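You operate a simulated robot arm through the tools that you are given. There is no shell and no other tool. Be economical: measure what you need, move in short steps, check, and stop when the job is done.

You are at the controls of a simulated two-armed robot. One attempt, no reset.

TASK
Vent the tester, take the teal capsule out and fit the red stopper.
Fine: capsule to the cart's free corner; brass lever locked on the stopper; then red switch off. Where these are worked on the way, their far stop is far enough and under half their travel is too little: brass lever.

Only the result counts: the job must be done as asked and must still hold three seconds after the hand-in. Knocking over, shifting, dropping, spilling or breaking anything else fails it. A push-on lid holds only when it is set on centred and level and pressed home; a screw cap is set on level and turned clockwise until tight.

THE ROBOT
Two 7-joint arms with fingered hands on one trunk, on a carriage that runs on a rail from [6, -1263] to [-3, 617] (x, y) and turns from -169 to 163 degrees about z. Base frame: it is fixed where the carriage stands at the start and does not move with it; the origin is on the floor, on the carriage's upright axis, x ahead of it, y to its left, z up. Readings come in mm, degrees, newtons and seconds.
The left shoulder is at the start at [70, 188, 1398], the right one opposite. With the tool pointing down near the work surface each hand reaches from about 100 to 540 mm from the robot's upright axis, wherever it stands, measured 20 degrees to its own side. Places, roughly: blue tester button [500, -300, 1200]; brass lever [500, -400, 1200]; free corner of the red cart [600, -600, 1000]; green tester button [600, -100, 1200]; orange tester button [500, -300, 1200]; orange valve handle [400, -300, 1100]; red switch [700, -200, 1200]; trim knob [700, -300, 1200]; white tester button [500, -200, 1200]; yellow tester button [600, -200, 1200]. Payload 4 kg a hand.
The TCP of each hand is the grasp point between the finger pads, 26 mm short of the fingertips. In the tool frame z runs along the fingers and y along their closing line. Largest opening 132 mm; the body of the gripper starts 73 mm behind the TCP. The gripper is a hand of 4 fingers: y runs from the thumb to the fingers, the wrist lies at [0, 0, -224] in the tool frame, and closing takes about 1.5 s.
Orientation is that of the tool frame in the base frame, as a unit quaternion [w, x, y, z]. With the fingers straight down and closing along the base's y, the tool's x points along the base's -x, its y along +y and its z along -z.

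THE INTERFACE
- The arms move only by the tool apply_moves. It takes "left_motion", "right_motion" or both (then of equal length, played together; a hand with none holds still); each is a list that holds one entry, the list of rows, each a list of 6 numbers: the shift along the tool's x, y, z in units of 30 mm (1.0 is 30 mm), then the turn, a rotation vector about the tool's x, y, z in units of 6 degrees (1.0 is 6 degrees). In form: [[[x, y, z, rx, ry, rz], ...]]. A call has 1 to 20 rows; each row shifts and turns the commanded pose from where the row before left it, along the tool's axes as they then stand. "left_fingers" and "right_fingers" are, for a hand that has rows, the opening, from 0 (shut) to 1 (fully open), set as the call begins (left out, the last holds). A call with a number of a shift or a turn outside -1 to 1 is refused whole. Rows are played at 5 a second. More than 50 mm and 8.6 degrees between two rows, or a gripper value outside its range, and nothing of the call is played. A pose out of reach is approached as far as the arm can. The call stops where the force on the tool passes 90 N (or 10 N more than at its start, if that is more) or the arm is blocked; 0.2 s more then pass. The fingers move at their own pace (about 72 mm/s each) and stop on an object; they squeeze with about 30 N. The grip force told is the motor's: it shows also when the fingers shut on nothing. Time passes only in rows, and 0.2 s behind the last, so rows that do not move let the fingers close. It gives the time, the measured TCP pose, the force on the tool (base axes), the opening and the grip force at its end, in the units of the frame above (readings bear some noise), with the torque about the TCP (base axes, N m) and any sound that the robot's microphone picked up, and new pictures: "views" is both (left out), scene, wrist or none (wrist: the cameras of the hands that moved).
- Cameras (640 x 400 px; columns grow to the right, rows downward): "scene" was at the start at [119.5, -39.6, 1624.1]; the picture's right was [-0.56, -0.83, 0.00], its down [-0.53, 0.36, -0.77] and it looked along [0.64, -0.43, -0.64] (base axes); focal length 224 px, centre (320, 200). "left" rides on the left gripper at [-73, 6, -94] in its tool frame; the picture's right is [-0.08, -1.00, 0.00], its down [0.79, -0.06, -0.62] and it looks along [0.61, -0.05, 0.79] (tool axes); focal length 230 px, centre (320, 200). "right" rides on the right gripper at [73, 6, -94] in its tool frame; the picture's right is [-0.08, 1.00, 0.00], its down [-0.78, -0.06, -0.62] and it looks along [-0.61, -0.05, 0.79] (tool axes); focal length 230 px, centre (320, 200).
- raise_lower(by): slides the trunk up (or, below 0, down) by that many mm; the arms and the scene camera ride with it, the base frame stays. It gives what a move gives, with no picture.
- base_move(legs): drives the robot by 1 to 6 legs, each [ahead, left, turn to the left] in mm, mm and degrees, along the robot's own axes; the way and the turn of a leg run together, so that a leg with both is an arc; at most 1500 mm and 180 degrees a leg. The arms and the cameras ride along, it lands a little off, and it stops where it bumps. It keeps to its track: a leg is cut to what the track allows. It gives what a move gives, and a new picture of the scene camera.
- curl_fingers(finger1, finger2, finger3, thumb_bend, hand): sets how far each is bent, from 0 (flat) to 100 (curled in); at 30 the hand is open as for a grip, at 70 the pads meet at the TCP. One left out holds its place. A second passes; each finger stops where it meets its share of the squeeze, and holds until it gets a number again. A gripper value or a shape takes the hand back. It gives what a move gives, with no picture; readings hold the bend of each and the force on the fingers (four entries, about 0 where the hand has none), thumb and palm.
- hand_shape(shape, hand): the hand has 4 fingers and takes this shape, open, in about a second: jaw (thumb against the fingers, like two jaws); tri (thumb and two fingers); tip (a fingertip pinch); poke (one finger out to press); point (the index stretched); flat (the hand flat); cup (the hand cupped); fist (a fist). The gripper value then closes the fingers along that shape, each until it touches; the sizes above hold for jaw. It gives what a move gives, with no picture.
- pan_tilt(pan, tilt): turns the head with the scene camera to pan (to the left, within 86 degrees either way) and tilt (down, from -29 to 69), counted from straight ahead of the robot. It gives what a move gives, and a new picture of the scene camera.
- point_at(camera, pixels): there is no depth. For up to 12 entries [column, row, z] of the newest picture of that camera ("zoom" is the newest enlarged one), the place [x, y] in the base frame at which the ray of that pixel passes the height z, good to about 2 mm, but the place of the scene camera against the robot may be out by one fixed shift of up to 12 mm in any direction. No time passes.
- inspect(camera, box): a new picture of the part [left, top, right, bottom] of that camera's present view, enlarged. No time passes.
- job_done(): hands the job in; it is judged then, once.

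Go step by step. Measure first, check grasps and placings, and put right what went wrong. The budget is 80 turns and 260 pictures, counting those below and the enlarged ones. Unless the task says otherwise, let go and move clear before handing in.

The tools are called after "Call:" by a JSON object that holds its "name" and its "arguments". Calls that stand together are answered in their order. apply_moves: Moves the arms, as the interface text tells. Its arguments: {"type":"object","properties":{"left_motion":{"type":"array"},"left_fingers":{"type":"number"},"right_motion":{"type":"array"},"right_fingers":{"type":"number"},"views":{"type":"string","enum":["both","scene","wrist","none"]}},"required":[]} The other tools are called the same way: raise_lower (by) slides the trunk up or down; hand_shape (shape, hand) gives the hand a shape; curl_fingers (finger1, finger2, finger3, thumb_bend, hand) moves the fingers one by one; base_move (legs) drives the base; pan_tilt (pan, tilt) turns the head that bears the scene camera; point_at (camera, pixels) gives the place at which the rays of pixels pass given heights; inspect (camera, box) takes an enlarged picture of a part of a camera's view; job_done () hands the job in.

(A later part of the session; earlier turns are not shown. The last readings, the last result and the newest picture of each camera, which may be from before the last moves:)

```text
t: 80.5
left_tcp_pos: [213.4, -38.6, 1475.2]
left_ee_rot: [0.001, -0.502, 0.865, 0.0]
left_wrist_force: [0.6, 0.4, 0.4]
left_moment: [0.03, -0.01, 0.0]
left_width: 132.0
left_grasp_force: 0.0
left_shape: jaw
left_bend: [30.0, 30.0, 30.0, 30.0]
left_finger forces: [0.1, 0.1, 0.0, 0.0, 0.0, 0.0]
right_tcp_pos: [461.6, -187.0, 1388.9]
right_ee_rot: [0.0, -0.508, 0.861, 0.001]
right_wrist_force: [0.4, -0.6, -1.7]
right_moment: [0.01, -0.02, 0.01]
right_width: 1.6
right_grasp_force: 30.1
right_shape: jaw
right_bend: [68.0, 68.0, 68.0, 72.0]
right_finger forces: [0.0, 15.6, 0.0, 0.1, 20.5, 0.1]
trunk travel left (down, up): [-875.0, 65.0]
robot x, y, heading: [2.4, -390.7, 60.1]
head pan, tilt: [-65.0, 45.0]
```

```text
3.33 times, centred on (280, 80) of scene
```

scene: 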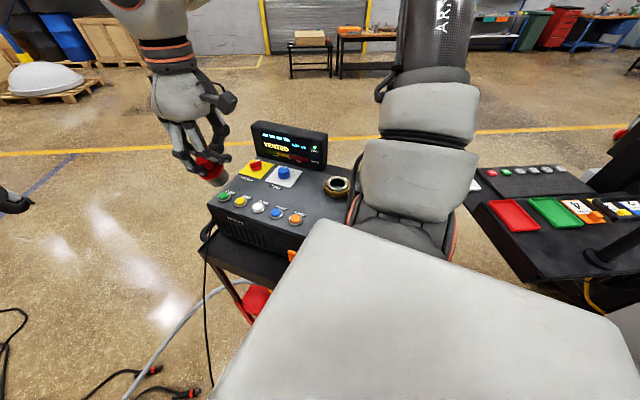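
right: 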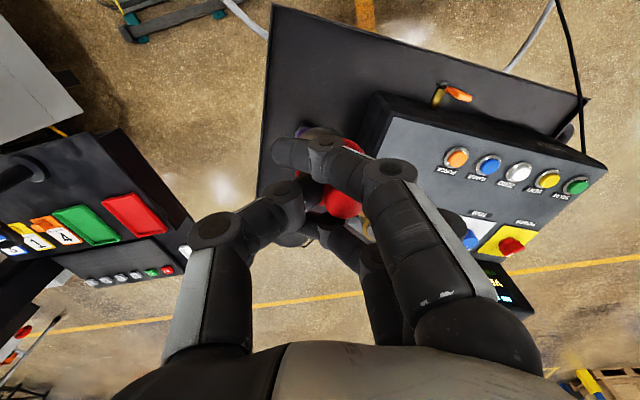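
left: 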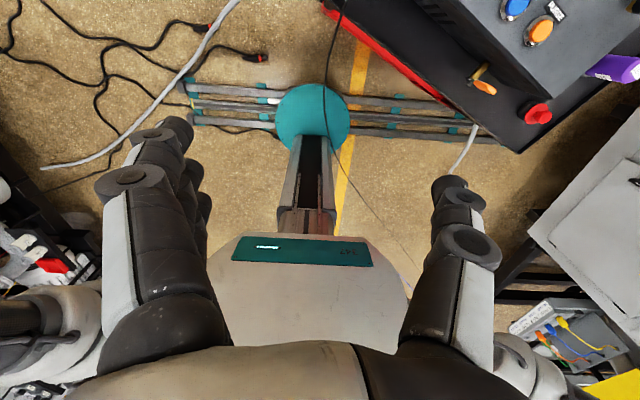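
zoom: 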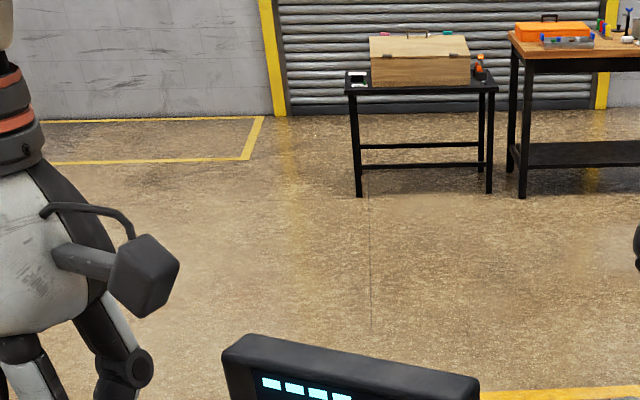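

Now I'll carry the stopper above the port at this height and inspect its tilt.

Call:
{"name": "apply_moves", "arguments": {"right_motion": [[[0.59, -0.936, 0, 0, 0, 0], [0.59, -0.936, 0, 0, 0, 0], [0.59, -0.936, 0, 0, 0, 0], [0.59, -0.936, 0, 0, 0, 0], [0.59, -0.936, 0, 0, 0, 0], [0.59, -0.936, 0, 0, 0, 0], [0.59, -0.936, 0, 0, 0, 0], [0.59, -0.936, 0, 0, 0, 0], [0.59, -0.936, 0, 0, 0, 0]]], "views": "both"}}

Call:
{"name": "inspect", "arguments": {"camera": "scene", "box": [280, 60, 400, 150]}}

Call:
{"name": "inspect", "arguments": {"camera": "right", "box": [240, 60, 420, 240]}}

```text
t: 82.5
left_tcp_pos: [212.6, -39.0, 1476.0]
left_ee_rot: [0.001, -0.503, 0.864, 0.001]
left_wrist_force: [0.5, -0.4, -0.9]
left_moment: [0.0, 0.0, -0.01]
left_width: 131.9
left_grasp_force: 0.1
left_shape: jaw
left_bend: [30.0, 30.0, 30.0, 30.0]
left_finger forces: [0.1, 0.0, 0.0, 0.0, 0.0, 0.1]
right_tcp_pos: [606.3, -449.3, 1388.4]
right_ee_rot: [-0.001, -0.509, 0.861, 0.001]
right_wrist_force: [0.6, -0.8, -1.5]
right_moment: [-0.01, 0.03, 0.01]
right_width: 1.5
right_grasp_force: 29.8
right_shape: jaw
right_bend: [68.0, 68.0, 68.0, 73.0]
right_finger forces: [0.1, 15.6, 0.0, 0.0, 19.6, 0.0]
trunk travel left (down, up): [-875.0, 65.0]
robot x, y, heading: [5.1, -387.6, 60.2]
head pan, tilt: [-65.0, 45.0]
```

scene: 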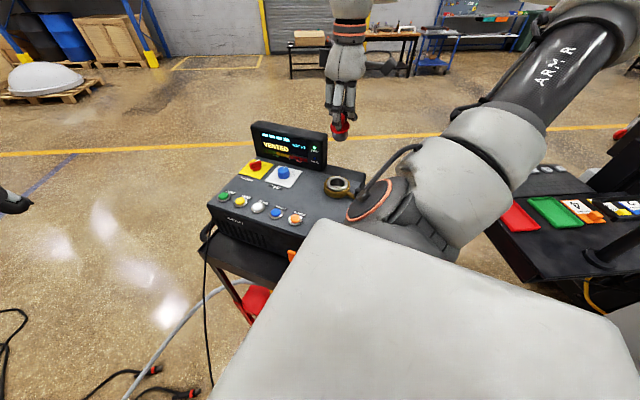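
right: 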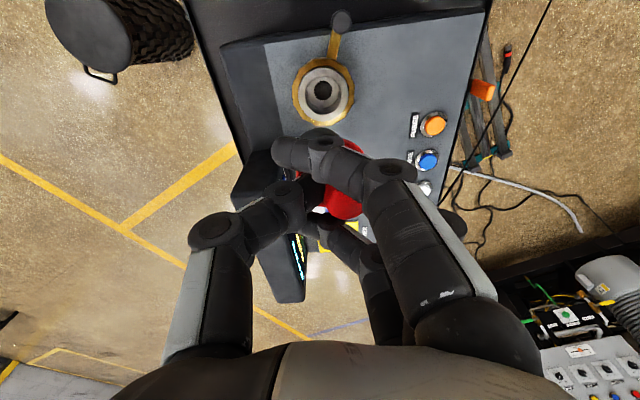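

```text
4.44 times, centred on (340, 105) of scene
```

zoom: 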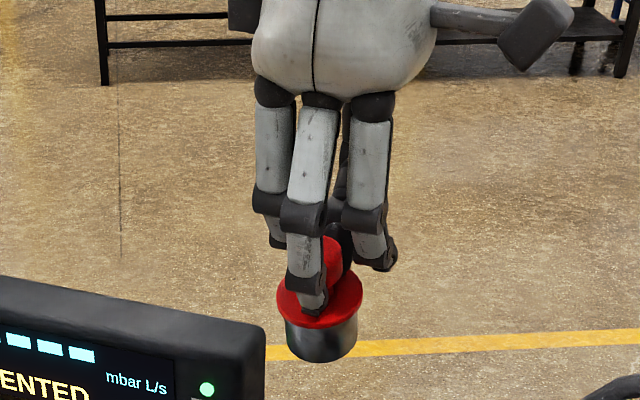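

```text
2.22 times, centred on (330, 150) of right
```

zoom: 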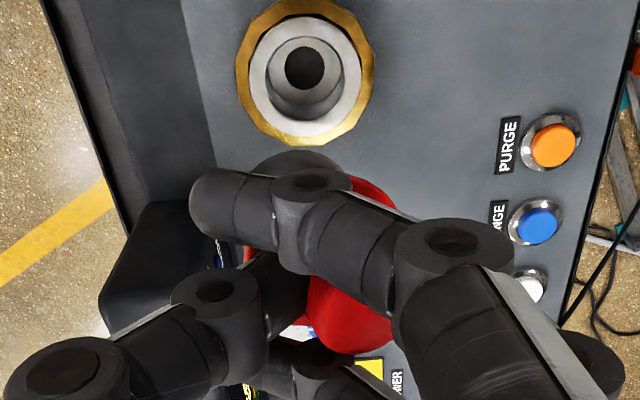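

From the two zooms, the stopper's bottom leans about 13° toward the thumb side. I'll counter-rotate the tool about its x axis by -13° and re-inspect.

Call:
{"name": "apply_moves", "arguments": {"right_motion": [[[0, 0, 0, -0.72, 0, 0], [0, 0, 0, -0.72, 0, 0], [0, 0, 0, -0.72, 0, 0], [0, 0, 0.8, 0, 0, 0], [0, 0, 0.8, 0, 0, 0]]], "views": "both"}}

Call:
{"name": "inspect", "arguments": {"camera": "scene", "box": [290, 90, 390, 170]}}

Call:
{"name": "inspect", "arguments": {"camera": "right", "box": [240, 60, 420, 240]}}

```text
t: 83.7
left_tcp_pos: [213.7, -37.8, 1475.3]
left_ee_rot: [0.0, -0.503, 0.864, 0.0]
left_wrist_force: [0.7, -0.6, 0.8]
left_moment: [-0.02, -0.01, 0.01]
left_width: 131.9
left_grasp_force: 0.0
left_shape: jaw
left_bend: [30.0, 30.0, 30.0, 30.0]
left_finger forces: [0.0, 0.0, 0.0, 0.0, 0.0, 0.0]
right_tcp_pos: [595.5, -443.7, 1341.5]
right_ee_rot: [-0.058, -0.505, 0.855, 0.099]
right_wrist_force: [0.5, -0.3, -1.5]
right_moment: [-0.03, -0.03, 0.02]
right_width: 1.5
right_grasp_force: 29.6
right_shape: jaw
right_bend: [68.0, 68.0, 68.0, 73.0]
right_finger forces: [0.0, 15.6, 0.0, 0.1, 19.7, 0.0]
trunk travel left (down, up): [-875.0, 65.0]
robot x, y, heading: [1.1, -388.1, 60.4]
head pan, tilt: [-65.0, 45.0]
```

scene: 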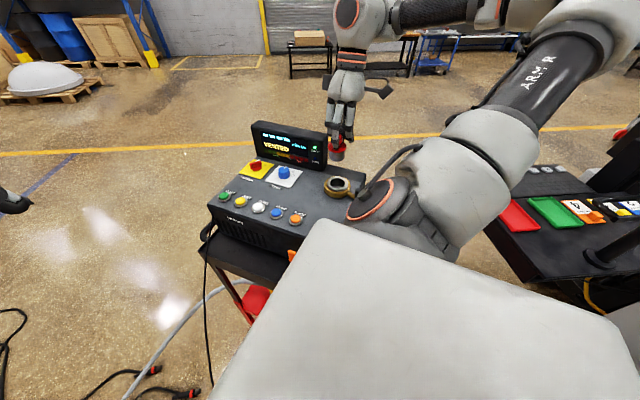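
right: 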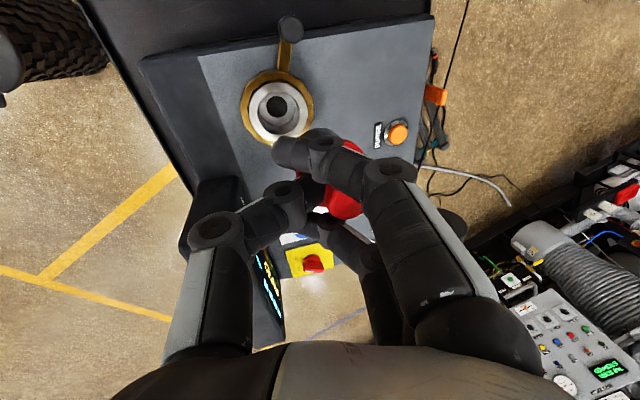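

```text
5.00 times, centred on (340, 130) of scene
```

zoom: 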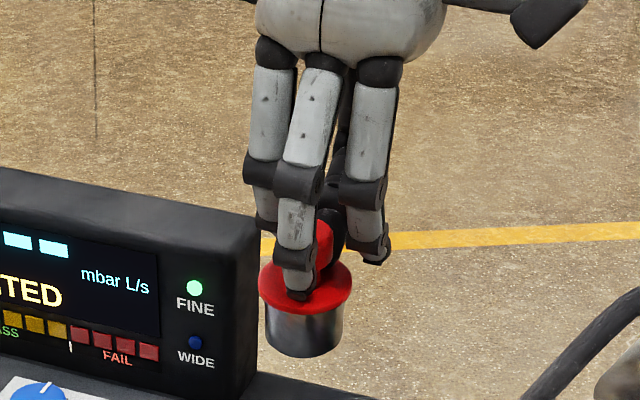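

```text
2.22 times, centred on (330, 150) of right
```

zoom: 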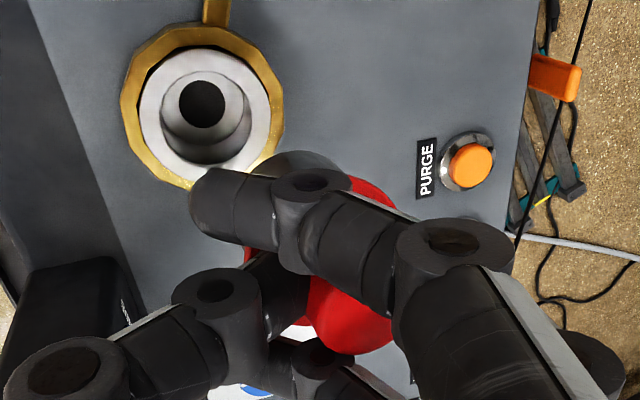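

After the correction the stopper looks level. Next I'll get the offset between the stopper axis and the port, using the same camera for both.

Call:
{"name": "inspect", "arguments": {"camera": "scene", "box": [300, 130, 380, 210]}}

Call:
{"name": "point_at", "arguments": {"camera": "scene", "pixels": [[336.8, 147.5, 1305], [336.8, 147.5, 1310], [336.8, 147.5, 1315], [338.5, 184, 1160], [338.5, 184, 1165], [338.5, 184, 1170]]}}

Call:
{"name": "point_at", "arguments": {"camera": "right", "pixels": [[279, 105, 1160], [279, 105, 1165], [279, 105, 1170]]}}

```text
5.00 times, centred on (340, 170) of scene
```

zoom: 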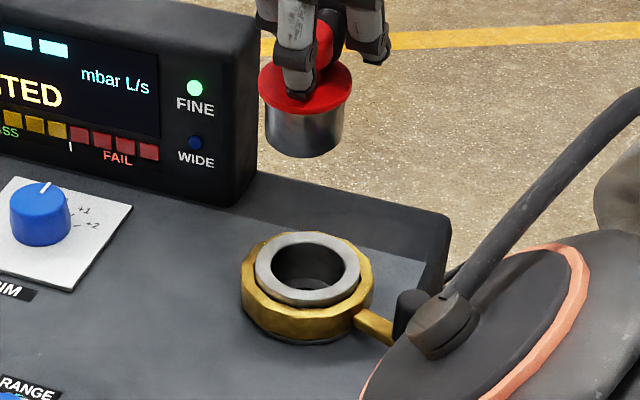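

```text
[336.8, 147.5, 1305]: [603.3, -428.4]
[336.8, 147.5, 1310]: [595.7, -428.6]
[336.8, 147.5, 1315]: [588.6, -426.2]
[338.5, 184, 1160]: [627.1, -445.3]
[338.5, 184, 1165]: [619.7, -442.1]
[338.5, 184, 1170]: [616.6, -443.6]
```

```text
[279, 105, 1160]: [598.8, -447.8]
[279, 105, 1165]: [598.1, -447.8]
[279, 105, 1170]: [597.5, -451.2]
```

The port top centre is about (602,-448), z≈1172, and the stopper axis is near (588,-437). I'll shift onto the axis while lowering, stopping above the port to re-check.

Call:
{"name": "apply_moves", "arguments": {"right_motion": [[[0.024, -0.304, 0.655, 0, 0, 0], [0.024, -0.304, 0.655, 0, 0, 0], [0.024, -0.304, 0.655, 0, 0, 0], [0.024, -0.304, 0.655, 0, 0, 0]]], "views": "both"}}

Call:
{"name": "inspect", "arguments": {"camera": "scene", "box": [300, 130, 380, 210]}}

Call:
{"name": "inspect", "arguments": {"camera": "right", "box": [240, 80, 400, 240]}}

```text
t: 84.7
left_tcp_pos: [214.4, -38.7, 1475.5]
left_ee_rot: [0.0, -0.503, 0.864, 0.0]
left_wrist_force: [0.7, -0.6, 0.0]
left_moment: [0.0, 0.0, -0.04]
left_width: 131.9
left_grasp_force: 0.0
left_shape: jaw
left_bend: [30.0, 30.0, 30.0, 30.0]
left_finger forces: [0.0, 0.1, 0.1, 0.1, 0.0, 0.1]
right_tcp_pos: [609.7, -453.8, 1255.7]
right_ee_rot: [-0.058, -0.504, 0.856, 0.099]
right_wrist_force: [0.4, 0.4, -2.3]
right_moment: [-0.03, -0.01, -0.01]
right_width: 1.3
right_grasp_force: 30.2
right_shape: jaw
right_bend: [68.0, 68.0, 68.0, 73.0]
right_finger forces: [0.0, 15.7, 0.1, 0.0, 19.6, 0.0]
trunk travel left (down, up): [-875.0, 65.0]
robot x, y, heading: [0.2, -387.0, 60.4]
head pan, tilt: [-65.0, 45.0]
```

scene: 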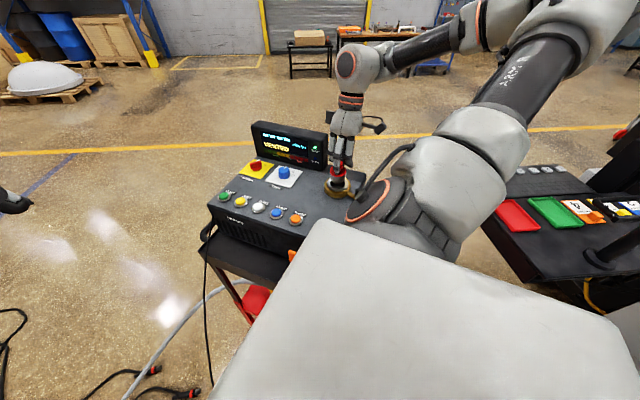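
right: 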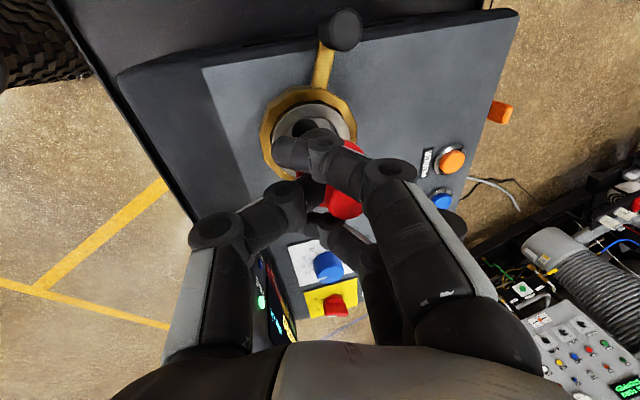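

```text
5.00 times, centred on (340, 170) of scene
```

zoom: 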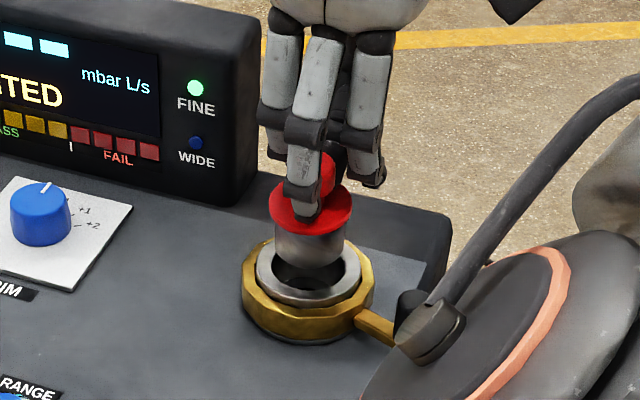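

```text
2.50 times, centred on (320, 160) of right
```

zoom: 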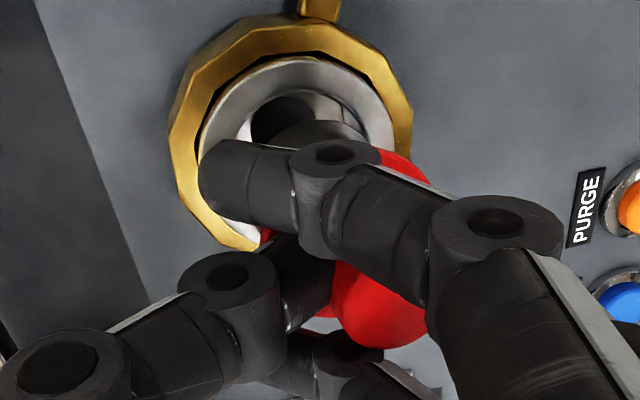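

I'll compare the stopper's bottom-rim centre at (338.2,179.4) with the port-top centre at (338,184) using point_at, to refine the alignment.

Call:
{"name": "inspect", "arguments": {"camera": "scene", "box": [322, 160, 354, 200]}}

Call:
{"name": "point_at", "arguments": {"camera": "scene", "pixels": [[338.2, 179.4, 1190], [338.2, 179.4, 1195], [338.2, 179.4, 1200], [338, 184, 1170], [338, 184, 1175]]}}

Call:
{"name": "point_at", "arguments": {"camera": "right", "pixels": [[308, 132, 1150], [308, 132, 1165], [308, 132, 1175]]}}

```text
10.00 times, centred on (338, 180) of scene
```

zoom: 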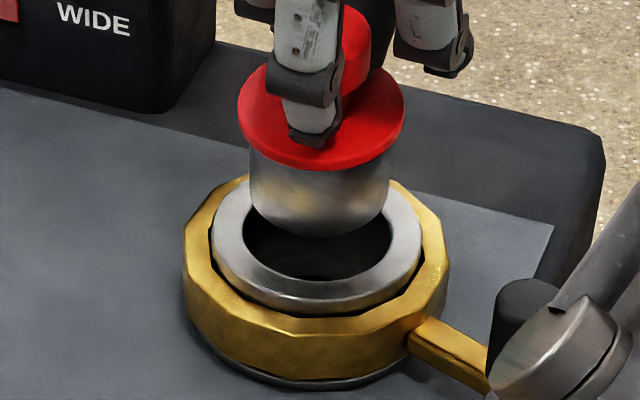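

```text
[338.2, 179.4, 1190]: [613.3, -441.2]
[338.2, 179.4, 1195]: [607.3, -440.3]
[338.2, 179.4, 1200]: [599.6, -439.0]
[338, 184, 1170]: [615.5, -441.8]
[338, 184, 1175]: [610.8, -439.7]
```

```text
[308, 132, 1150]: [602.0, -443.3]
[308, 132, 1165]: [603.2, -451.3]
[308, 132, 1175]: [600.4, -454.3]
```

The 10× picture is excellent: laterally the stopper and opening are aligned to within 1 mm. I'll lower about 12 mm with a small +x correction and re-check.

Call:
{"name": "apply_moves", "arguments": {"right_motion": [[[-0.024, -0.088, 0.185, 0, 0, 0], [-0.024, -0.088, 0.185, 0, 0, 0]]], "views": "none"}}

Call:
{"name": "inspect", "arguments": {"camera": "scene", "box": [322, 160, 354, 200]}}

Call:
{"name": "inspect", "arguments": {"camera": "right", "box": [250, 90, 370, 180]}}

```text
t: 85.3
left_tcp_pos: [214.0, -37.5, 1475.4]
left_ee_rot: [0.0, -0.503, 0.864, 0.0]
left_wrist_force: [1.1, 0.1, 0.7]
left_moment: [0.02, -0.01, -0.01]
left_width: 132.1
left_grasp_force: 0.1
left_shape: jaw
left_bend: [30.0, 30.0, 30.0, 30.0]
left_finger forces: [0.0, 0.0, 0.0, 0.0, 0.0, 0.0]
right_tcp_pos: [614.8, -454.0, 1244.3]
right_ee_rot: [-0.057, -0.504, 0.856, 0.098]
right_wrist_force: [0.5, -0.8, -1.8]
right_moment: [-0.03, -0.01, -0.01]
right_width: 1.5
right_grasp_force: 30.4
right_shape: jaw
right_bend: [68.0, 68.0, 68.0, 73.0]
right_finger forces: [0.1, 15.7, 0.0, 0.0, 19.5, 0.0]
trunk travel left (down, up): [-875.0, 65.0]
robot x, y, heading: [-0.1, -389.5, 60.2]
head pan, tilt: [-65.0, 45.0]
```

```text
10.00 times, centred on (338, 180) of scene
```

zoom: 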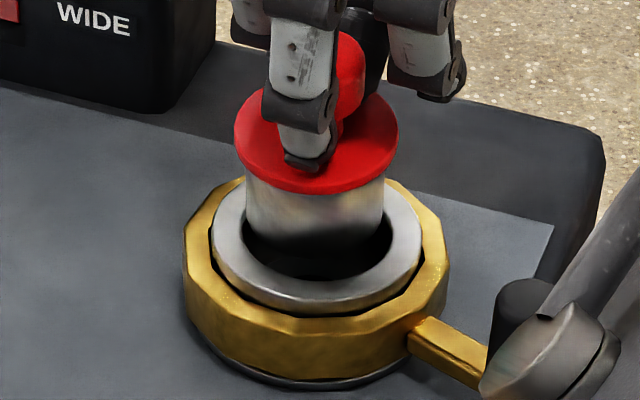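

```text
4.44 times, centred on (310, 135) of right
```

zoom: 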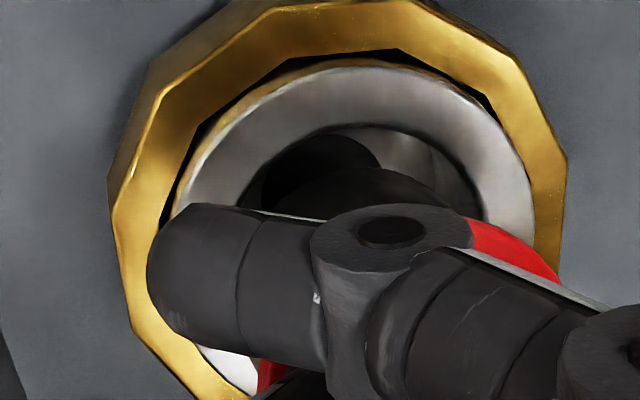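

They're closely aligned. The remaining correction is about +2 mm in x, and I'll lower another 11 mm.

Call:
{"name": "apply_moves", "arguments": {"right_motion": [[[-0.008, -0.074, 0.17, 0, 0, 0], [-0.008, -0.074, 0.17, 0, 0, 0]]], "views": "none"}}

Call:
{"name": "inspect", "arguments": {"camera": "scene", "box": [322, 160, 354, 200]}}

Call:
{"name": "inspect", "arguments": {"camera": "right", "box": [250, 90, 370, 180]}}

```text
t: 85.9
left_tcp_pos: [212.0, -37.2, 1475.8]
left_ee_rot: [0.001, -0.503, 0.864, -0.002]
left_wrist_force: [0.4, 0.1, 1.4]
left_moment: [0.01, -0.04, 0.03]
left_width: 131.8
left_grasp_force: 0.1
left_shape: jaw
left_bend: [30.0, 30.0, 30.0, 30.0]
left_finger forces: [0.1, 0.0, 0.0, 0.0, 0.1, 0.1]
right_tcp_pos: [613.5, -454.5, 1233.4]
right_ee_rot: [-0.058, -0.504, 0.856, 0.098]
right_wrist_force: [-0.9, -0.8, 0.7]
right_moment: [0.02, 0.04, 0.05]
right_width: 1.6
right_grasp_force: 30.1
right_shape: jaw
right_bend: [68.0, 68.0, 68.0, 73.0]
right_finger forces: [0.0, 16.2, 0.0, 0.0, 19.7, 0.0]
trunk travel left (down, up): [-875.0, 65.0]
robot x, y, heading: [3.7, -390.9, 60.0]
head pan, tilt: [-65.0, 45.0]
```

```text
10.00 times, centred on (338, 180) of scene
```

zoom: 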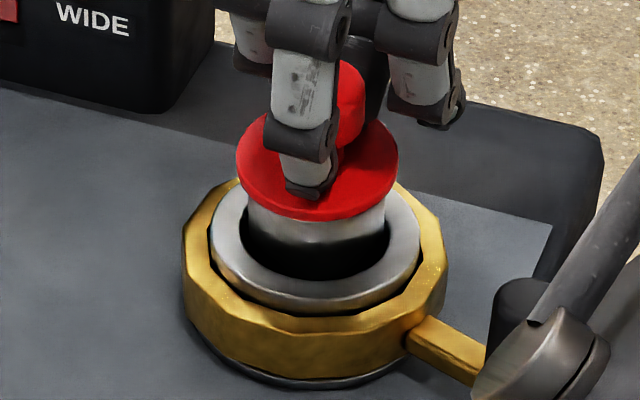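

```text
4.44 times, centred on (310, 135) of right
```

zoom: 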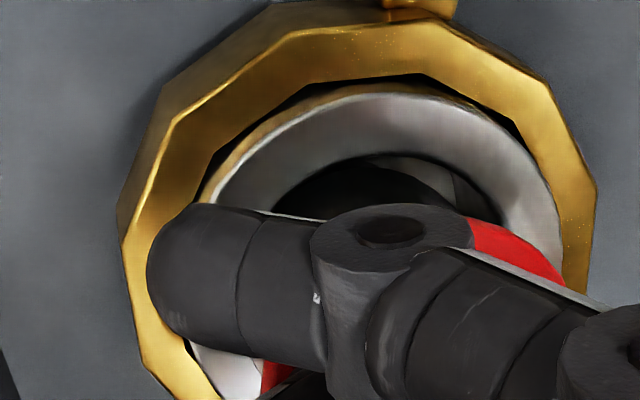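

The body is at the rim with only about 2 N of change. I'll lower 3 mm more to feel whether it enters or sits on the rim.

Call:
{"name": "apply_moves", "arguments": {"right_motion": [[[0, -0.023, 0.097, 0, 0, 0]]], "views": "none"}}

Call:
{"name": "inspect", "arguments": {"camera": "scene", "box": [322, 160, 354, 200]}}

Call:
{"name": "inspect", "arguments": {"camera": "right", "box": [250, 90, 370, 180]}}

```text
t: 86.3
left_tcp_pos: [213.5, -37.6, 1475.2]
left_ee_rot: [0.0, -0.503, 0.864, 0.0]
left_wrist_force: [-0.2, 0.1, 0.0]
left_moment: [0.02, 0.02, -0.02]
left_width: 131.7
left_grasp_force: 0.1
left_shape: jaw
left_bend: [30.0, 30.0, 30.0, 30.0]
left_finger forces: [0.0, 0.0, 0.0, 0.0, 0.0, 0.0]
right_tcp_pos: [613.7, -454.6, 1230.0]
right_ee_rot: [-0.058, -0.505, 0.856, 0.098]
right_wrist_force: [-1.0, -0.9, -1.0]
right_moment: [-0.03, 0.05, 0.02]
right_width: 1.1
right_grasp_force: 30.1
right_shape: jaw
right_bend: [68.0, 68.0, 68.0, 73.0]
right_finger forces: [0.0, 16.1, 0.0, 0.1, 20.5, 0.0]
trunk travel left (down, up): [-875.0, 65.0]
robot x, y, heading: [3.3, -391.4, 60.0]
head pan, tilt: [-65.0, 45.0]
```

```text
10.00 times, centred on (338, 180) of scene
```

zoom: 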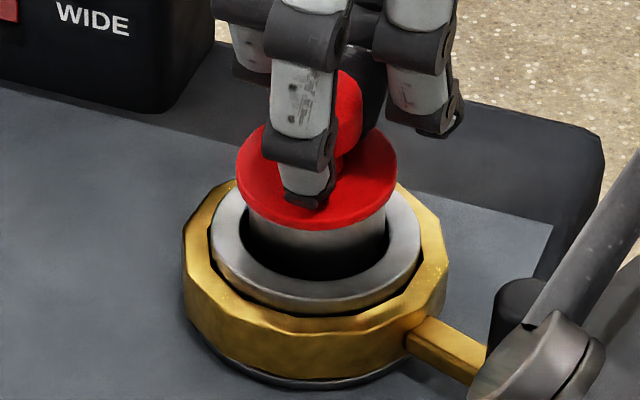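

```text
4.44 times, centred on (310, 135) of right
```

zoom: 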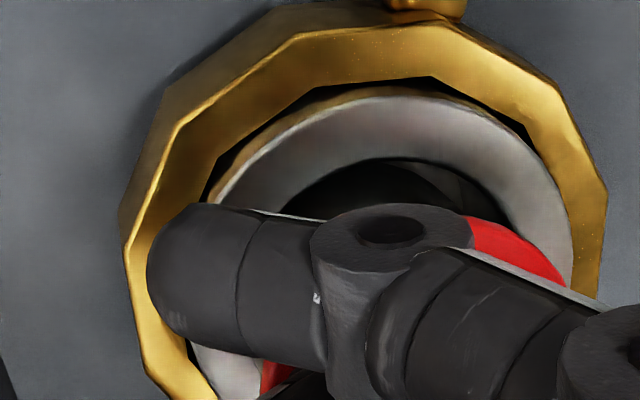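

It lowered with no resistance, so it's entering the bore. I'll continue down in small steps with a slight +y tool shift.

Call:
{"name": "apply_moves", "arguments": {"right_motion": [[[0, 0.0, 0.1, 0, 0, 0], [0, -0.02, 0.1, 0, 0, 0]]], "views": "none"}}

Call:
{"name": "inspect", "arguments": {"camera": "scene", "box": [322, 160, 354, 200]}}

Call:
{"name": "inspect", "arguments": {"camera": "right", "box": [250, 90, 370, 180]}}

```text
t: 86.9
left_tcp_pos: [213.4, -38.9, 1475.9]
left_ee_rot: [0.0, -0.503, 0.864, -0.001]
left_wrist_force: [0.7, 0.8, -0.4]
left_moment: [0.01, -0.01, 0.01]
left_width: 132.1
left_grasp_force: 0.0
left_shape: jaw
left_bend: [30.0, 30.0, 30.0, 30.0]
left_finger forces: [0.1, 0.1, 0.0, 0.0, 0.0, 0.0]
right_tcp_pos: [613.9, -454.1, 1223.6]
right_ee_rot: [-0.058, -0.504, 0.856, 0.098]
right_wrist_force: [-1.1, -0.6, -2.0]
right_moment: [-0.03, 0.0, -0.01]
right_width: 1.6
right_grasp_force: 30.1
right_shape: jaw
right_bend: [68.0, 68.0, 68.0, 73.0]
right_finger forces: [0.0, 16.0, 0.1, 0.0, 20.5, 0.0]
trunk travel left (down, up): [-875.0, 65.0]
robot x, y, heading: [-0.9, -390.5, 60.4]
head pan, tilt: [-65.0, 45.0]
```

```text
10.00 times, centred on (338, 180) of scene
```

zoom: 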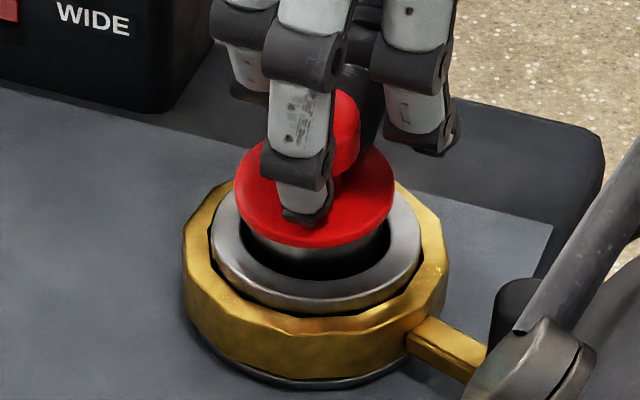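

```text
4.44 times, centred on (310, 135) of right
```

zoom: 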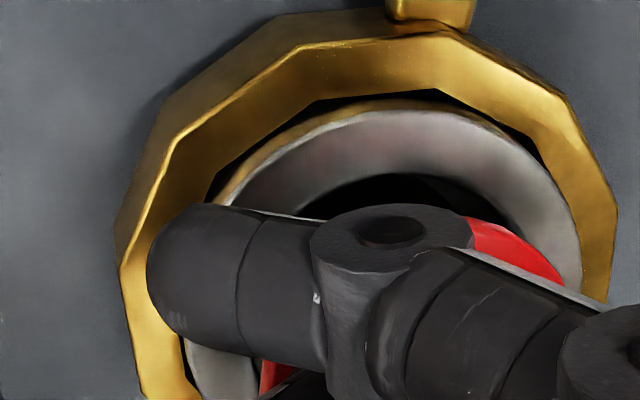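

Call:
{"name": "apply_moves", "arguments": {"right_motion": [[[0, -0.03, 0.1, 0, 0, 0], [0, -0.03, 0.1, 0, 0, 0]]], "views": "none"}}

Call:
{"name": "apply_moves", "arguments": {"right_motion": [[[0, -0.025, 0.1, 0, 0, 0]]], "views": "none"}}

Call:
{"name": "inspect", "arguments": {"camera": "scene", "box": [322, 160, 354, 200]}}

```text
t: 87.5
left_tcp_pos: [213.4, -37.4, 1474.5]
left_ee_rot: [0.0, -0.503, 0.864, -0.001]
left_wrist_force: [0.9, -0.1, 0.3]
left_moment: [0.01, -0.01, 0.01]
left_width: 132.2
left_grasp_force: 0.0
left_shape: jaw
left_bend: [30.0, 30.0, 30.0, 30.0]
left_finger forces: [0.0, 0.0, 0.0, 0.0, 0.1, 0.0]
right_tcp_pos: [613.5, -454.1, 1217.2]
right_ee_rot: [-0.058, -0.505, 0.856, 0.099]
right_wrist_force: [-0.7, -0.1, -1.2]
right_moment: [0.0, 0.0, 0.02]
right_width: 1.2
right_grasp_force: 30.3
right_shape: jaw
right_bend: [68.0, 68.0, 68.0, 73.0]
right_finger forces: [0.1, 16.1, 0.0, 0.0, 20.7, 0.1]
trunk travel left (down, up): [-875.0, 65.0]
robot x, y, heading: [3.0, -390.5, 60.2]
head pan, tilt: [-65.0, 45.0]
```

```text
t: 87.9
left_tcp_pos: [213.7, -37.8, 1474.4]
left_ee_rot: [0.0, -0.503, 0.864, -0.001]
left_wrist_force: [-1.1, -0.2, 0.0]
left_moment: [0.0, 0.03, 0.02]
left_width: 131.7
left_grasp_force: 0.0
left_shape: jaw
left_bend: [30.0, 30.0, 30.0, 30.0]
left_finger forces: [0.1, 0.0, 0.0, 0.0, 0.0, 0.0]
right_tcp_pos: [615.3, -454.5, 1214.2]
right_ee_rot: [-0.058, -0.504, 0.856, 0.099]
right_wrist_force: [-1.7, -1.0, -0.3]
right_moment: [0.0, 0.08, 0.03]
right_width: 1.5
right_grasp_force: 29.5
right_shape: jaw
right_bend: [68.0, 68.0, 68.0, 73.0]
right_finger forces: [0.1, 16.1, 0.0, 0.0, 21.0, 0.0]
trunk travel left (down, up): [-875.0, 65.0]
robot x, y, heading: [6.3, -391.1, 60.5]
head pan, tilt: [-65.0, 45.0]
```

```text
10.00 times, centred on (338, 180) of scene
```

zoom: 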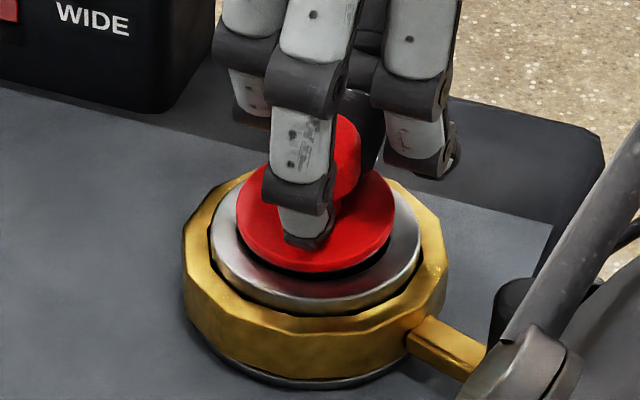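

It's nearly home, and I'll keep lowering until the disc seats.

Call:
{"name": "apply_moves", "arguments": {"right_motion": [[[0, -0.025, 0.1, 0, 0, 0]]], "views": "none"}}

Call:
{"name": "apply_moves", "arguments": {"right_motion": [[[0, -0.025, 0.1, 0, 0, 0]]], "views": "none"}}

Call:
{"name": "apply_moves", "arguments": {"right_motion": [[[0, -0.025, 0.1, 0, 0, 0]]], "views": "none"}}

Call:
{"name": "inspect", "arguments": {"camera": "scene", "box": [322, 160, 354, 200]}}

```text
t: 88.3
left_tcp_pos: [211.8, -39.3, 1475.7]
left_ee_rot: [0.002, -0.503, 0.864, -0.001]
left_wrist_force: [-0.5, -0.3, 0.9]
left_moment: [0.02, 0.02, 0.01]
left_width: 131.8
left_grasp_force: 0.0
left_shape: jaw
left_bend: [30.0, 30.0, 30.0, 30.0]
left_finger forces: [0.0, 0.0, 0.0, 0.0, 0.0, 0.0]
right_tcp_pos: [614.6, -455.4, 1213.8]
right_ee_rot: [-0.057, -0.504, 0.856, 0.098]
right_wrist_force: [2.0, -2.5, 5.7]
right_moment: [0.02, 0.08, 0.0]
right_width: 1.9
right_grasp_force: 29.4
right_shape: jaw
right_bend: [68.0, 68.0, 68.0, 74.0]
right_finger forces: [0.1, 15.6, 0.0, 0.0, 25.4, 0.0]
trunk travel left (down, up): [-875.0, 65.0]
robot x, y, heading: [4.9, -386.4, 60.5]
head pan, tilt: [-65.0, 45.0]
```

```text
t: 88.7
left_tcp_pos: [211.4, -39.3, 1475.6]
left_ee_rot: [0.001, -0.501, 0.865, 0.0]
left_wrist_force: [-0.9, 0.0, 0.7]
left_moment: [0.02, 0.0, 0.0]
left_width: 131.9
left_grasp_force: 0.1
left_shape: jaw
left_bend: [30.0, 30.0, 30.0, 30.0]
left_finger forces: [0.0, 0.0, 0.0, 0.1, 0.1, 0.1]
right_tcp_pos: [614.7, -455.5, 1210.0]
right_ee_rot: [-0.057, -0.505, 0.856, 0.098]
right_wrist_force: [2.1, -3.0, 16.2]
right_moment: [0.09, 0.21, 0.05]
right_width: 2.6
right_grasp_force: 29.8
right_shape: jaw
right_bend: [68.0, 68.0, 68.0, 76.0]
right_finger forces: [0.1, 17.1, 0.1, 0.0, 33.5, 0.0]
trunk travel left (down, up): [-875.0, 65.0]
robot x, y, heading: [1.6, -389.6, 60.5]
head pan, tilt: [-65.0, 45.0]
```

```text
t: 89.1
left_tcp_pos: [209.9, -38.9, 1476.9]
left_ee_rot: [0.001, -0.502, 0.865, -0.001]
left_wrist_force: [0.1, 0.2, 0.3]
left_moment: [-0.03, 0.0, 0.01]
left_width: 131.5
left_grasp_force: 0.1
left_shape: jaw
left_bend: [30.0, 30.0, 30.0, 30.0]
left_finger forces: [0.1, 0.1, 0.0, 0.0, 0.1, 0.0]
right_tcp_pos: [613.2, -455.4, 1207.9]
right_ee_rot: [-0.055, -0.504, 0.856, 0.099]
right_wrist_force: [8.5, -6.5, 37.7]
right_moment: [0.43, 0.73, 0.01]
right_width: 4.6
right_grasp_force: 30.0
right_shape: jaw
right_bend: [68.0, 70.0, 68.0, 76.0]
right_finger forces: [0.0, 31.5, 0.1, 0.0, 41.2, 0.0]
trunk travel left (down, up): [-875.0, 65.0]
robot x, y, heading: [2.4, -391.2, 60.4]
head pan, tilt: [-65.0, 45.0]
```

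```text
10.00 times, centred on (338, 180) of scene
```

zoom: 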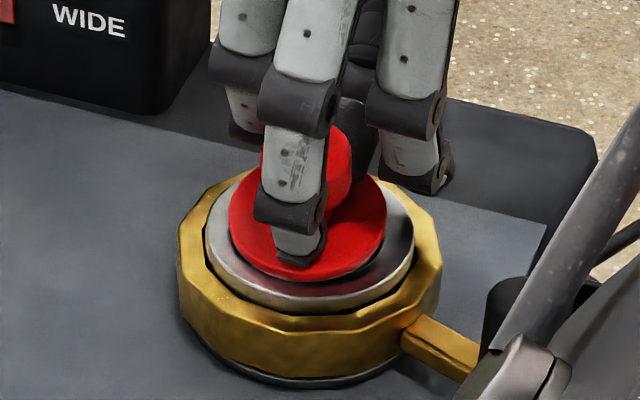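

It's seated at 38 N, though perhaps not fully level. I'll ease off, open the fingers and look.

Call:
{"name": "apply_moves", "arguments": {"right_motion": [[[0, 0.05, -0.2, 0, 0, 0], [0, 0, 0, 0, 0, 0]]], "views": "none"}}

Call:
{"name": "apply_moves", "arguments": {"right_motion": [[[0, 0, 0, 0, 0, 0], [0, 0, 0, 0, 0, 0], [0, 0, 0, 0, 0, 0], [0, 0, 0, 0, 0, 0]]], "right_fingers": 0.6, "views": "none"}}

Call:
{"name": "inspect", "arguments": {"camera": "scene", "box": [322, 160, 354, 200]}}

Call:
{"name": "inspect", "arguments": {"camera": "right", "box": [240, 80, 400, 220]}}

```text
t: 89.7
left_tcp_pos: [212.5, -38.5, 1475.2]
left_ee_rot: [0.001, -0.502, 0.865, 0.0]
left_wrist_force: [0.3, 0.2, 0.1]
left_moment: [-0.02, 0.02, 0.01]
left_width: 131.9
left_grasp_force: 0.1
left_shape: jaw
left_bend: [30.0, 30.0, 30.0, 30.0]
left_finger forces: [0.0, 0.0, 0.1, 0.1, 0.0, 0.1]
right_tcp_pos: [613.4, -453.6, 1211.9]
right_ee_rot: [-0.059, -0.505, 0.856, 0.097]
right_wrist_force: [0.6, 0.3, -0.6]
right_moment: [-0.05, -0.02, 0.0]
right_width: 2.0
right_grasp_force: 29.9
right_shape: jaw
right_bend: [68.0, 67.0, 68.0, 75.0]
right_finger forces: [0.0, 16.9, 0.0, 0.1, 24.8, 0.1]
trunk travel left (down, up): [-875.0, 65.0]
robot x, y, heading: [3.4, -390.9, 60.0]
head pan, tilt: [-65.0, 45.0]
```

```text
t: 90.7
left_tcp_pos: [212.1, -37.6, 1476.3]
left_ee_rot: [0.001, -0.503, 0.864, 0.0]
left_wrist_force: [-0.4, 0.0, -0.6]
left_moment: [0.01, 0.01, 0.03]
left_width: 132.0
left_grasp_force: 0.0
left_shape: jaw
left_bend: [30.0, 30.0, 30.0, 30.0]
left_finger forces: [0.1, 0.0, 0.1, 0.0, 0.0, 0.1]
right_tcp_pos: [614.4, -454.0, 1213.7]
right_ee_rot: [-0.057, -0.505, 0.856, 0.098]
right_wrist_force: [0.0, -0.5, 0.2]
right_moment: [0.01, 0.0, 0.01]
right_width: 78.8
right_grasp_force: 0.2
right_shape: jaw
right_bend: [71.0, 71.0, 71.0, 71.0]
right_finger forces: [0.0, 0.0, 0.0, 0.0, 0.1, 0.0]
trunk travel left (down, up): [-875.0, 65.0]
robot x, y, heading: [3.6, -389.8, 60.4]
head pan, tilt: [-65.0, 45.0]
```

```text
10.00 times, centred on (338, 180) of scene
```

zoom: 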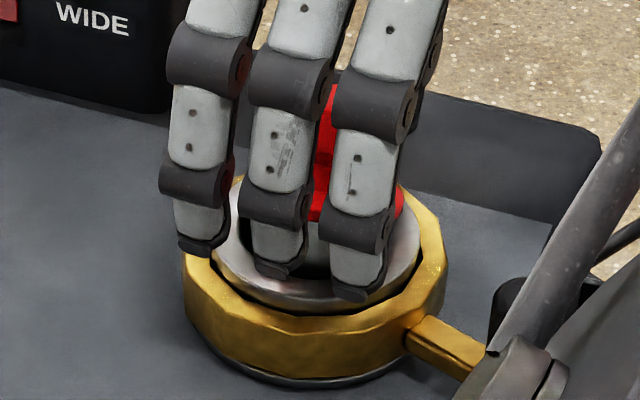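

```text
2.86 times, centred on (320, 150) of right
```

zoom: 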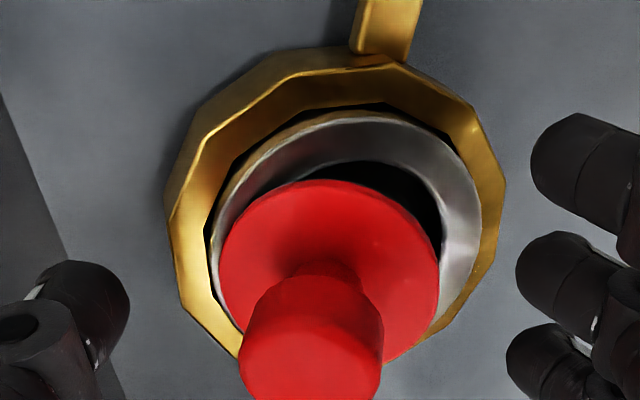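

The stopper stands in the port, but the gap on the wrist view's upper right suggests it isn't fully home. I'll rise clear, straighten the tool and look again.

Call:
{"name": "apply_moves", "arguments": {"right_motion": [[[0, 0.2, -0.9, 0, 0, 0], [0, 0.2, -0.9, 0, 0, 0], [0, 0.2, -0.9, 0, 0, 0], [0, 0, -0.5, 0.72, 0, 0], [0, 0, -0.5, 0.72, 0, 0], [0, 0, 0, 0.72, 0, 0]]], "views": "both"}}

Call:
{"name": "inspect", "arguments": {"camera": "scene", "box": [322, 160, 354, 200]}}

Call:
{"name": "inspect", "arguments": {"camera": "right", "box": [260, 50, 400, 170]}}

```text
t: 92.1
left_tcp_pos: [212.0, -37.2, 1475.7]
left_ee_rot: [0.001, -0.503, 0.864, -0.001]
left_wrist_force: [1.0, 0.2, 0.2]
left_moment: [0.01, -0.03, 0.01]
left_width: 132.1
left_grasp_force: 0.1
left_shape: jaw
left_bend: [30.0, 30.0, 30.0, 30.0]
left_finger forces: [0.1, 0.0, 0.0, 0.0, 0.0, 0.0]
right_tcp_pos: [620.8, -457.3, 1324.5]
right_ee_rot: [0.001, -0.508, 0.861, 0.0]
right_wrist_force: [0.1, -0.5, -0.1]
right_moment: [0.02, 0.0, 0.0]
right_width: 78.9
right_grasp_force: 0.1
right_shape: jaw
right_bend: [71.0, 71.0, 71.0, 71.0]
right_finger forces: [0.0, 0.0, 0.0, 0.0, 0.1, 0.0]
trunk travel left (down, up): [-875.0, 65.0]
robot x, y, heading: [2.5, -386.8, 60.5]
head pan, tilt: [-65.0, 45.0]
```

scene: 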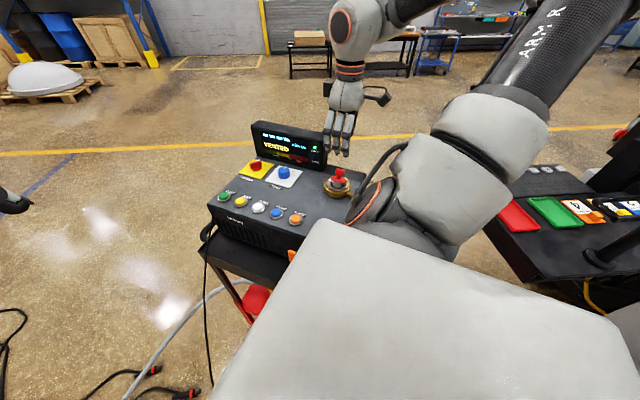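
right: 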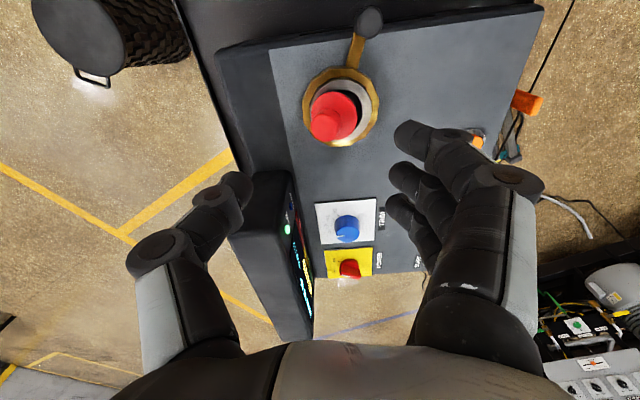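

```text
10.00 times, centred on (338, 180) of scene
```

zoom: 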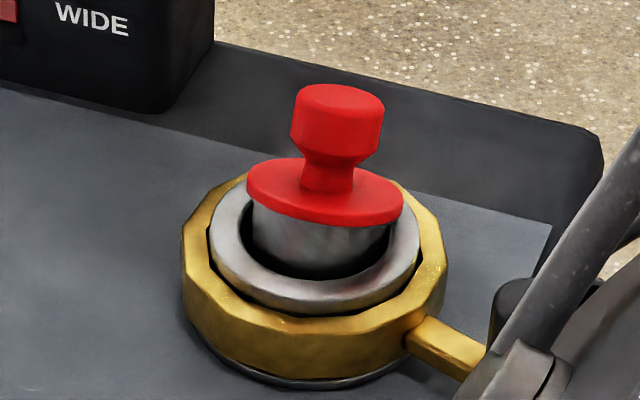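

```text
3.33 times, centred on (330, 110) of right
```

zoom: 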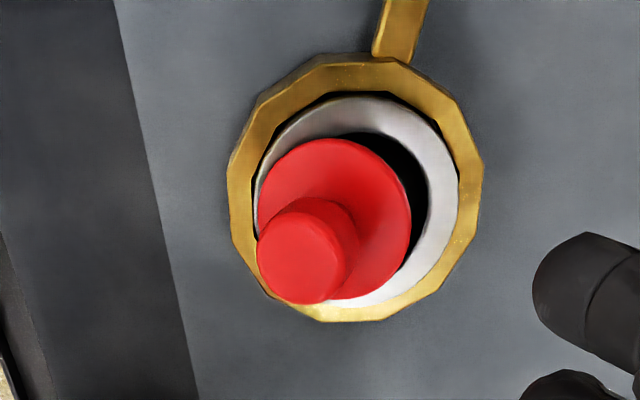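

On release the stopper tipped toward the thumb side, so it's leaning in the bore. I'll locate the port axis from this wrist view, then cage the knob with the vertical hand centred on that axis to straighten it.

Call:
{"name": "point_at", "arguments": {"camera": "right", "pixels": [[340.5, 110.6, 1172], [340.5, 110.6, 1165], [340.5, 110.6, 1178], [325, 126, 1205]]}}

```text
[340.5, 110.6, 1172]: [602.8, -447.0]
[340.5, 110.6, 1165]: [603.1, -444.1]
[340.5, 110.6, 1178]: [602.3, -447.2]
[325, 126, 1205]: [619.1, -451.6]
```

The port axis is at (602.5,-447), with the knob leaning to about (617,-452). I'll centre the hand on the axis and descend around the knob.

Call:
{"name": "apply_moves", "arguments": {"right_motion": [[[0, 0.35, 0, 0, 0, 0], [0, 0.35, 0, 0, 0, 0], [0, 0, 0.9, 0, 0, 0], [0, 0, 0.9, 0, 0, 0], [0, 0, 0.9, 0, 0, 0], [0, 0, 0.55, 0, 0, 0]]], "right_fingers": 0.65, "views": "none"}}

Call:
{"name": "inspect", "arguments": {"camera": "right", "box": [240, 80, 420, 220]}}

Call:
{"name": "inspect", "arguments": {"camera": "scene", "box": [312, 150, 364, 200]}}

```text
t: 93.5
left_tcp_pos: [213.3, -38.3, 1474.5]
left_ee_rot: [0.0, -0.503, 0.864, 0.0]
left_wrist_force: [0.5, 0.0, 1.5]
left_moment: [0.05, 0.01, 0.01]
left_width: 131.9
left_grasp_force: 0.2
left_shape: jaw
left_bend: [30.0, 30.0, 30.0, 30.0]
left_finger forces: [0.0, 0.1, 0.0, 0.1, 0.0, 0.0]
right_tcp_pos: [604.1, -446.1, 1226.3]
right_ee_rot: [0.0, -0.507, 0.862, 0.001]
right_wrist_force: [1.1, -0.3, 0.7]
right_moment: [0.02, 0.03, -0.02]
right_width: 85.1
right_grasp_force: 0.1
right_shape: jaw
right_bend: [70.0, 70.0, 70.0, 67.0]
right_finger forces: [0.1, 0.1, 0.0, 0.1, 0.0, 0.0]
trunk travel left (down, up): [-875.0, 65.0]
robot x, y, heading: [2.9, -393.3, 60.1]
head pan, tilt: [-65.0, 45.0]
```

```text
2.86 times, centred on (330, 150) of right
```

zoom: 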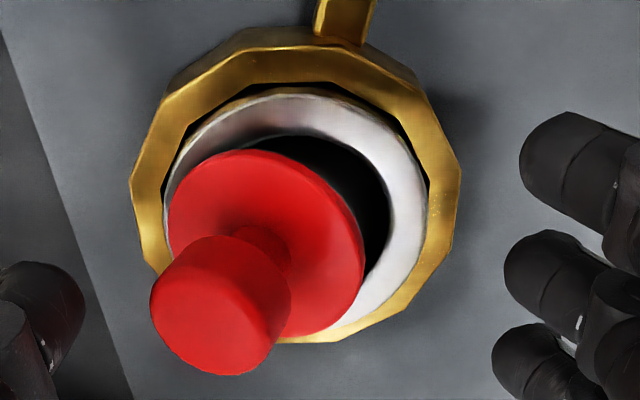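

```text
8.00 times, centred on (338, 175) of scene
```

zoom: 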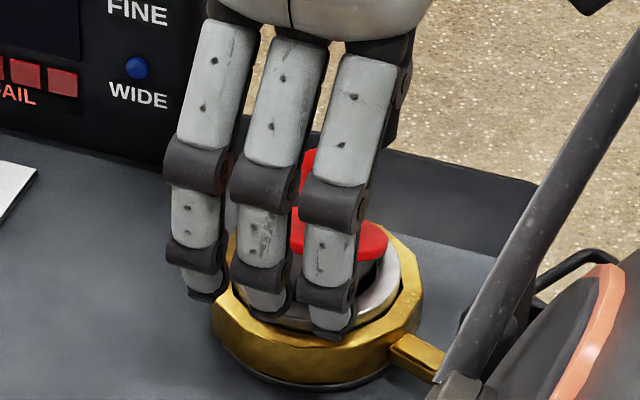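

The knob leans only along the closing line, by about 14 mm toward the thumb. I'll close to a loose cage so the thumb brings it upright.

Call:
{"name": "apply_moves", "arguments": {"right_motion": [[[0, 0, 0, 0, 0, 0], [0, 0, 0, 0, 0, 0], [0, 0, 0, 0, 0, 0], [0, 0, 0, 0, 0, 0]]], "right_fingers": 0.3, "views": "none"}}

Call:
{"name": "inspect", "arguments": {"camera": "right", "box": [240, 80, 420, 220]}}

Call:
{"name": "inspect", "arguments": {"camera": "scene", "box": [312, 150, 364, 200]}}

```text
t: 94.5
left_tcp_pos: [211.8, -38.4, 1475.7]
left_ee_rot: [0.0, -0.504, 0.864, 0.0]
left_wrist_force: [-0.2, 0.9, 0.1]
left_moment: [-0.01, -0.01, 0.01]
left_width: 131.8
left_grasp_force: 0.0
left_shape: jaw
left_bend: [30.0, 30.0, 30.0, 30.0]
left_finger forces: [0.1, 0.1, 0.0, 0.1, 0.1, 0.0]
right_tcp_pos: [602.7, -446.3, 1226.3]
right_ee_rot: [-0.001, -0.508, 0.862, 0.001]
right_wrist_force: [-0.1, 1.2, -0.5]
right_moment: [-0.01, -0.01, 0.03]
right_width: 40.0
right_grasp_force: 0.1
right_shape: jaw
right_bend: [73.0, 73.0, 73.0, 70.0]
right_finger forces: [0.0, 0.0, 0.1, 0.1, 0.1, 0.0]
trunk travel left (down, up): [-875.0, 65.0]
robot x, y, heading: [2.1, -393.3, 60.2]
head pan, tilt: [-65.0, 45.0]
```

```text
2.86 times, centred on (330, 150) of right
```

zoom: 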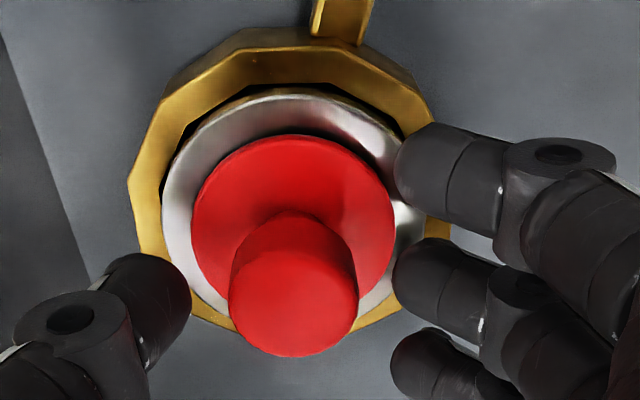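

```text
8.00 times, centred on (338, 175) of scene
```

zoom: 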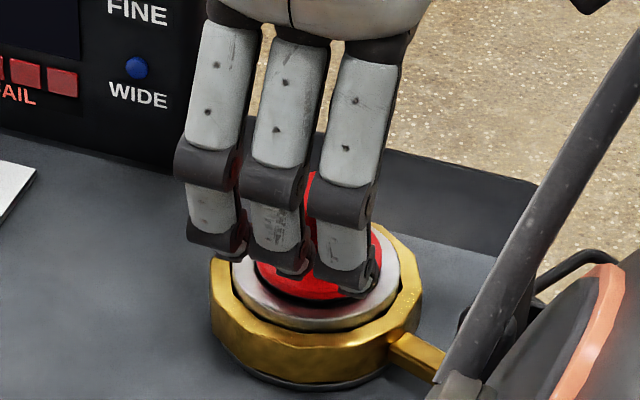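

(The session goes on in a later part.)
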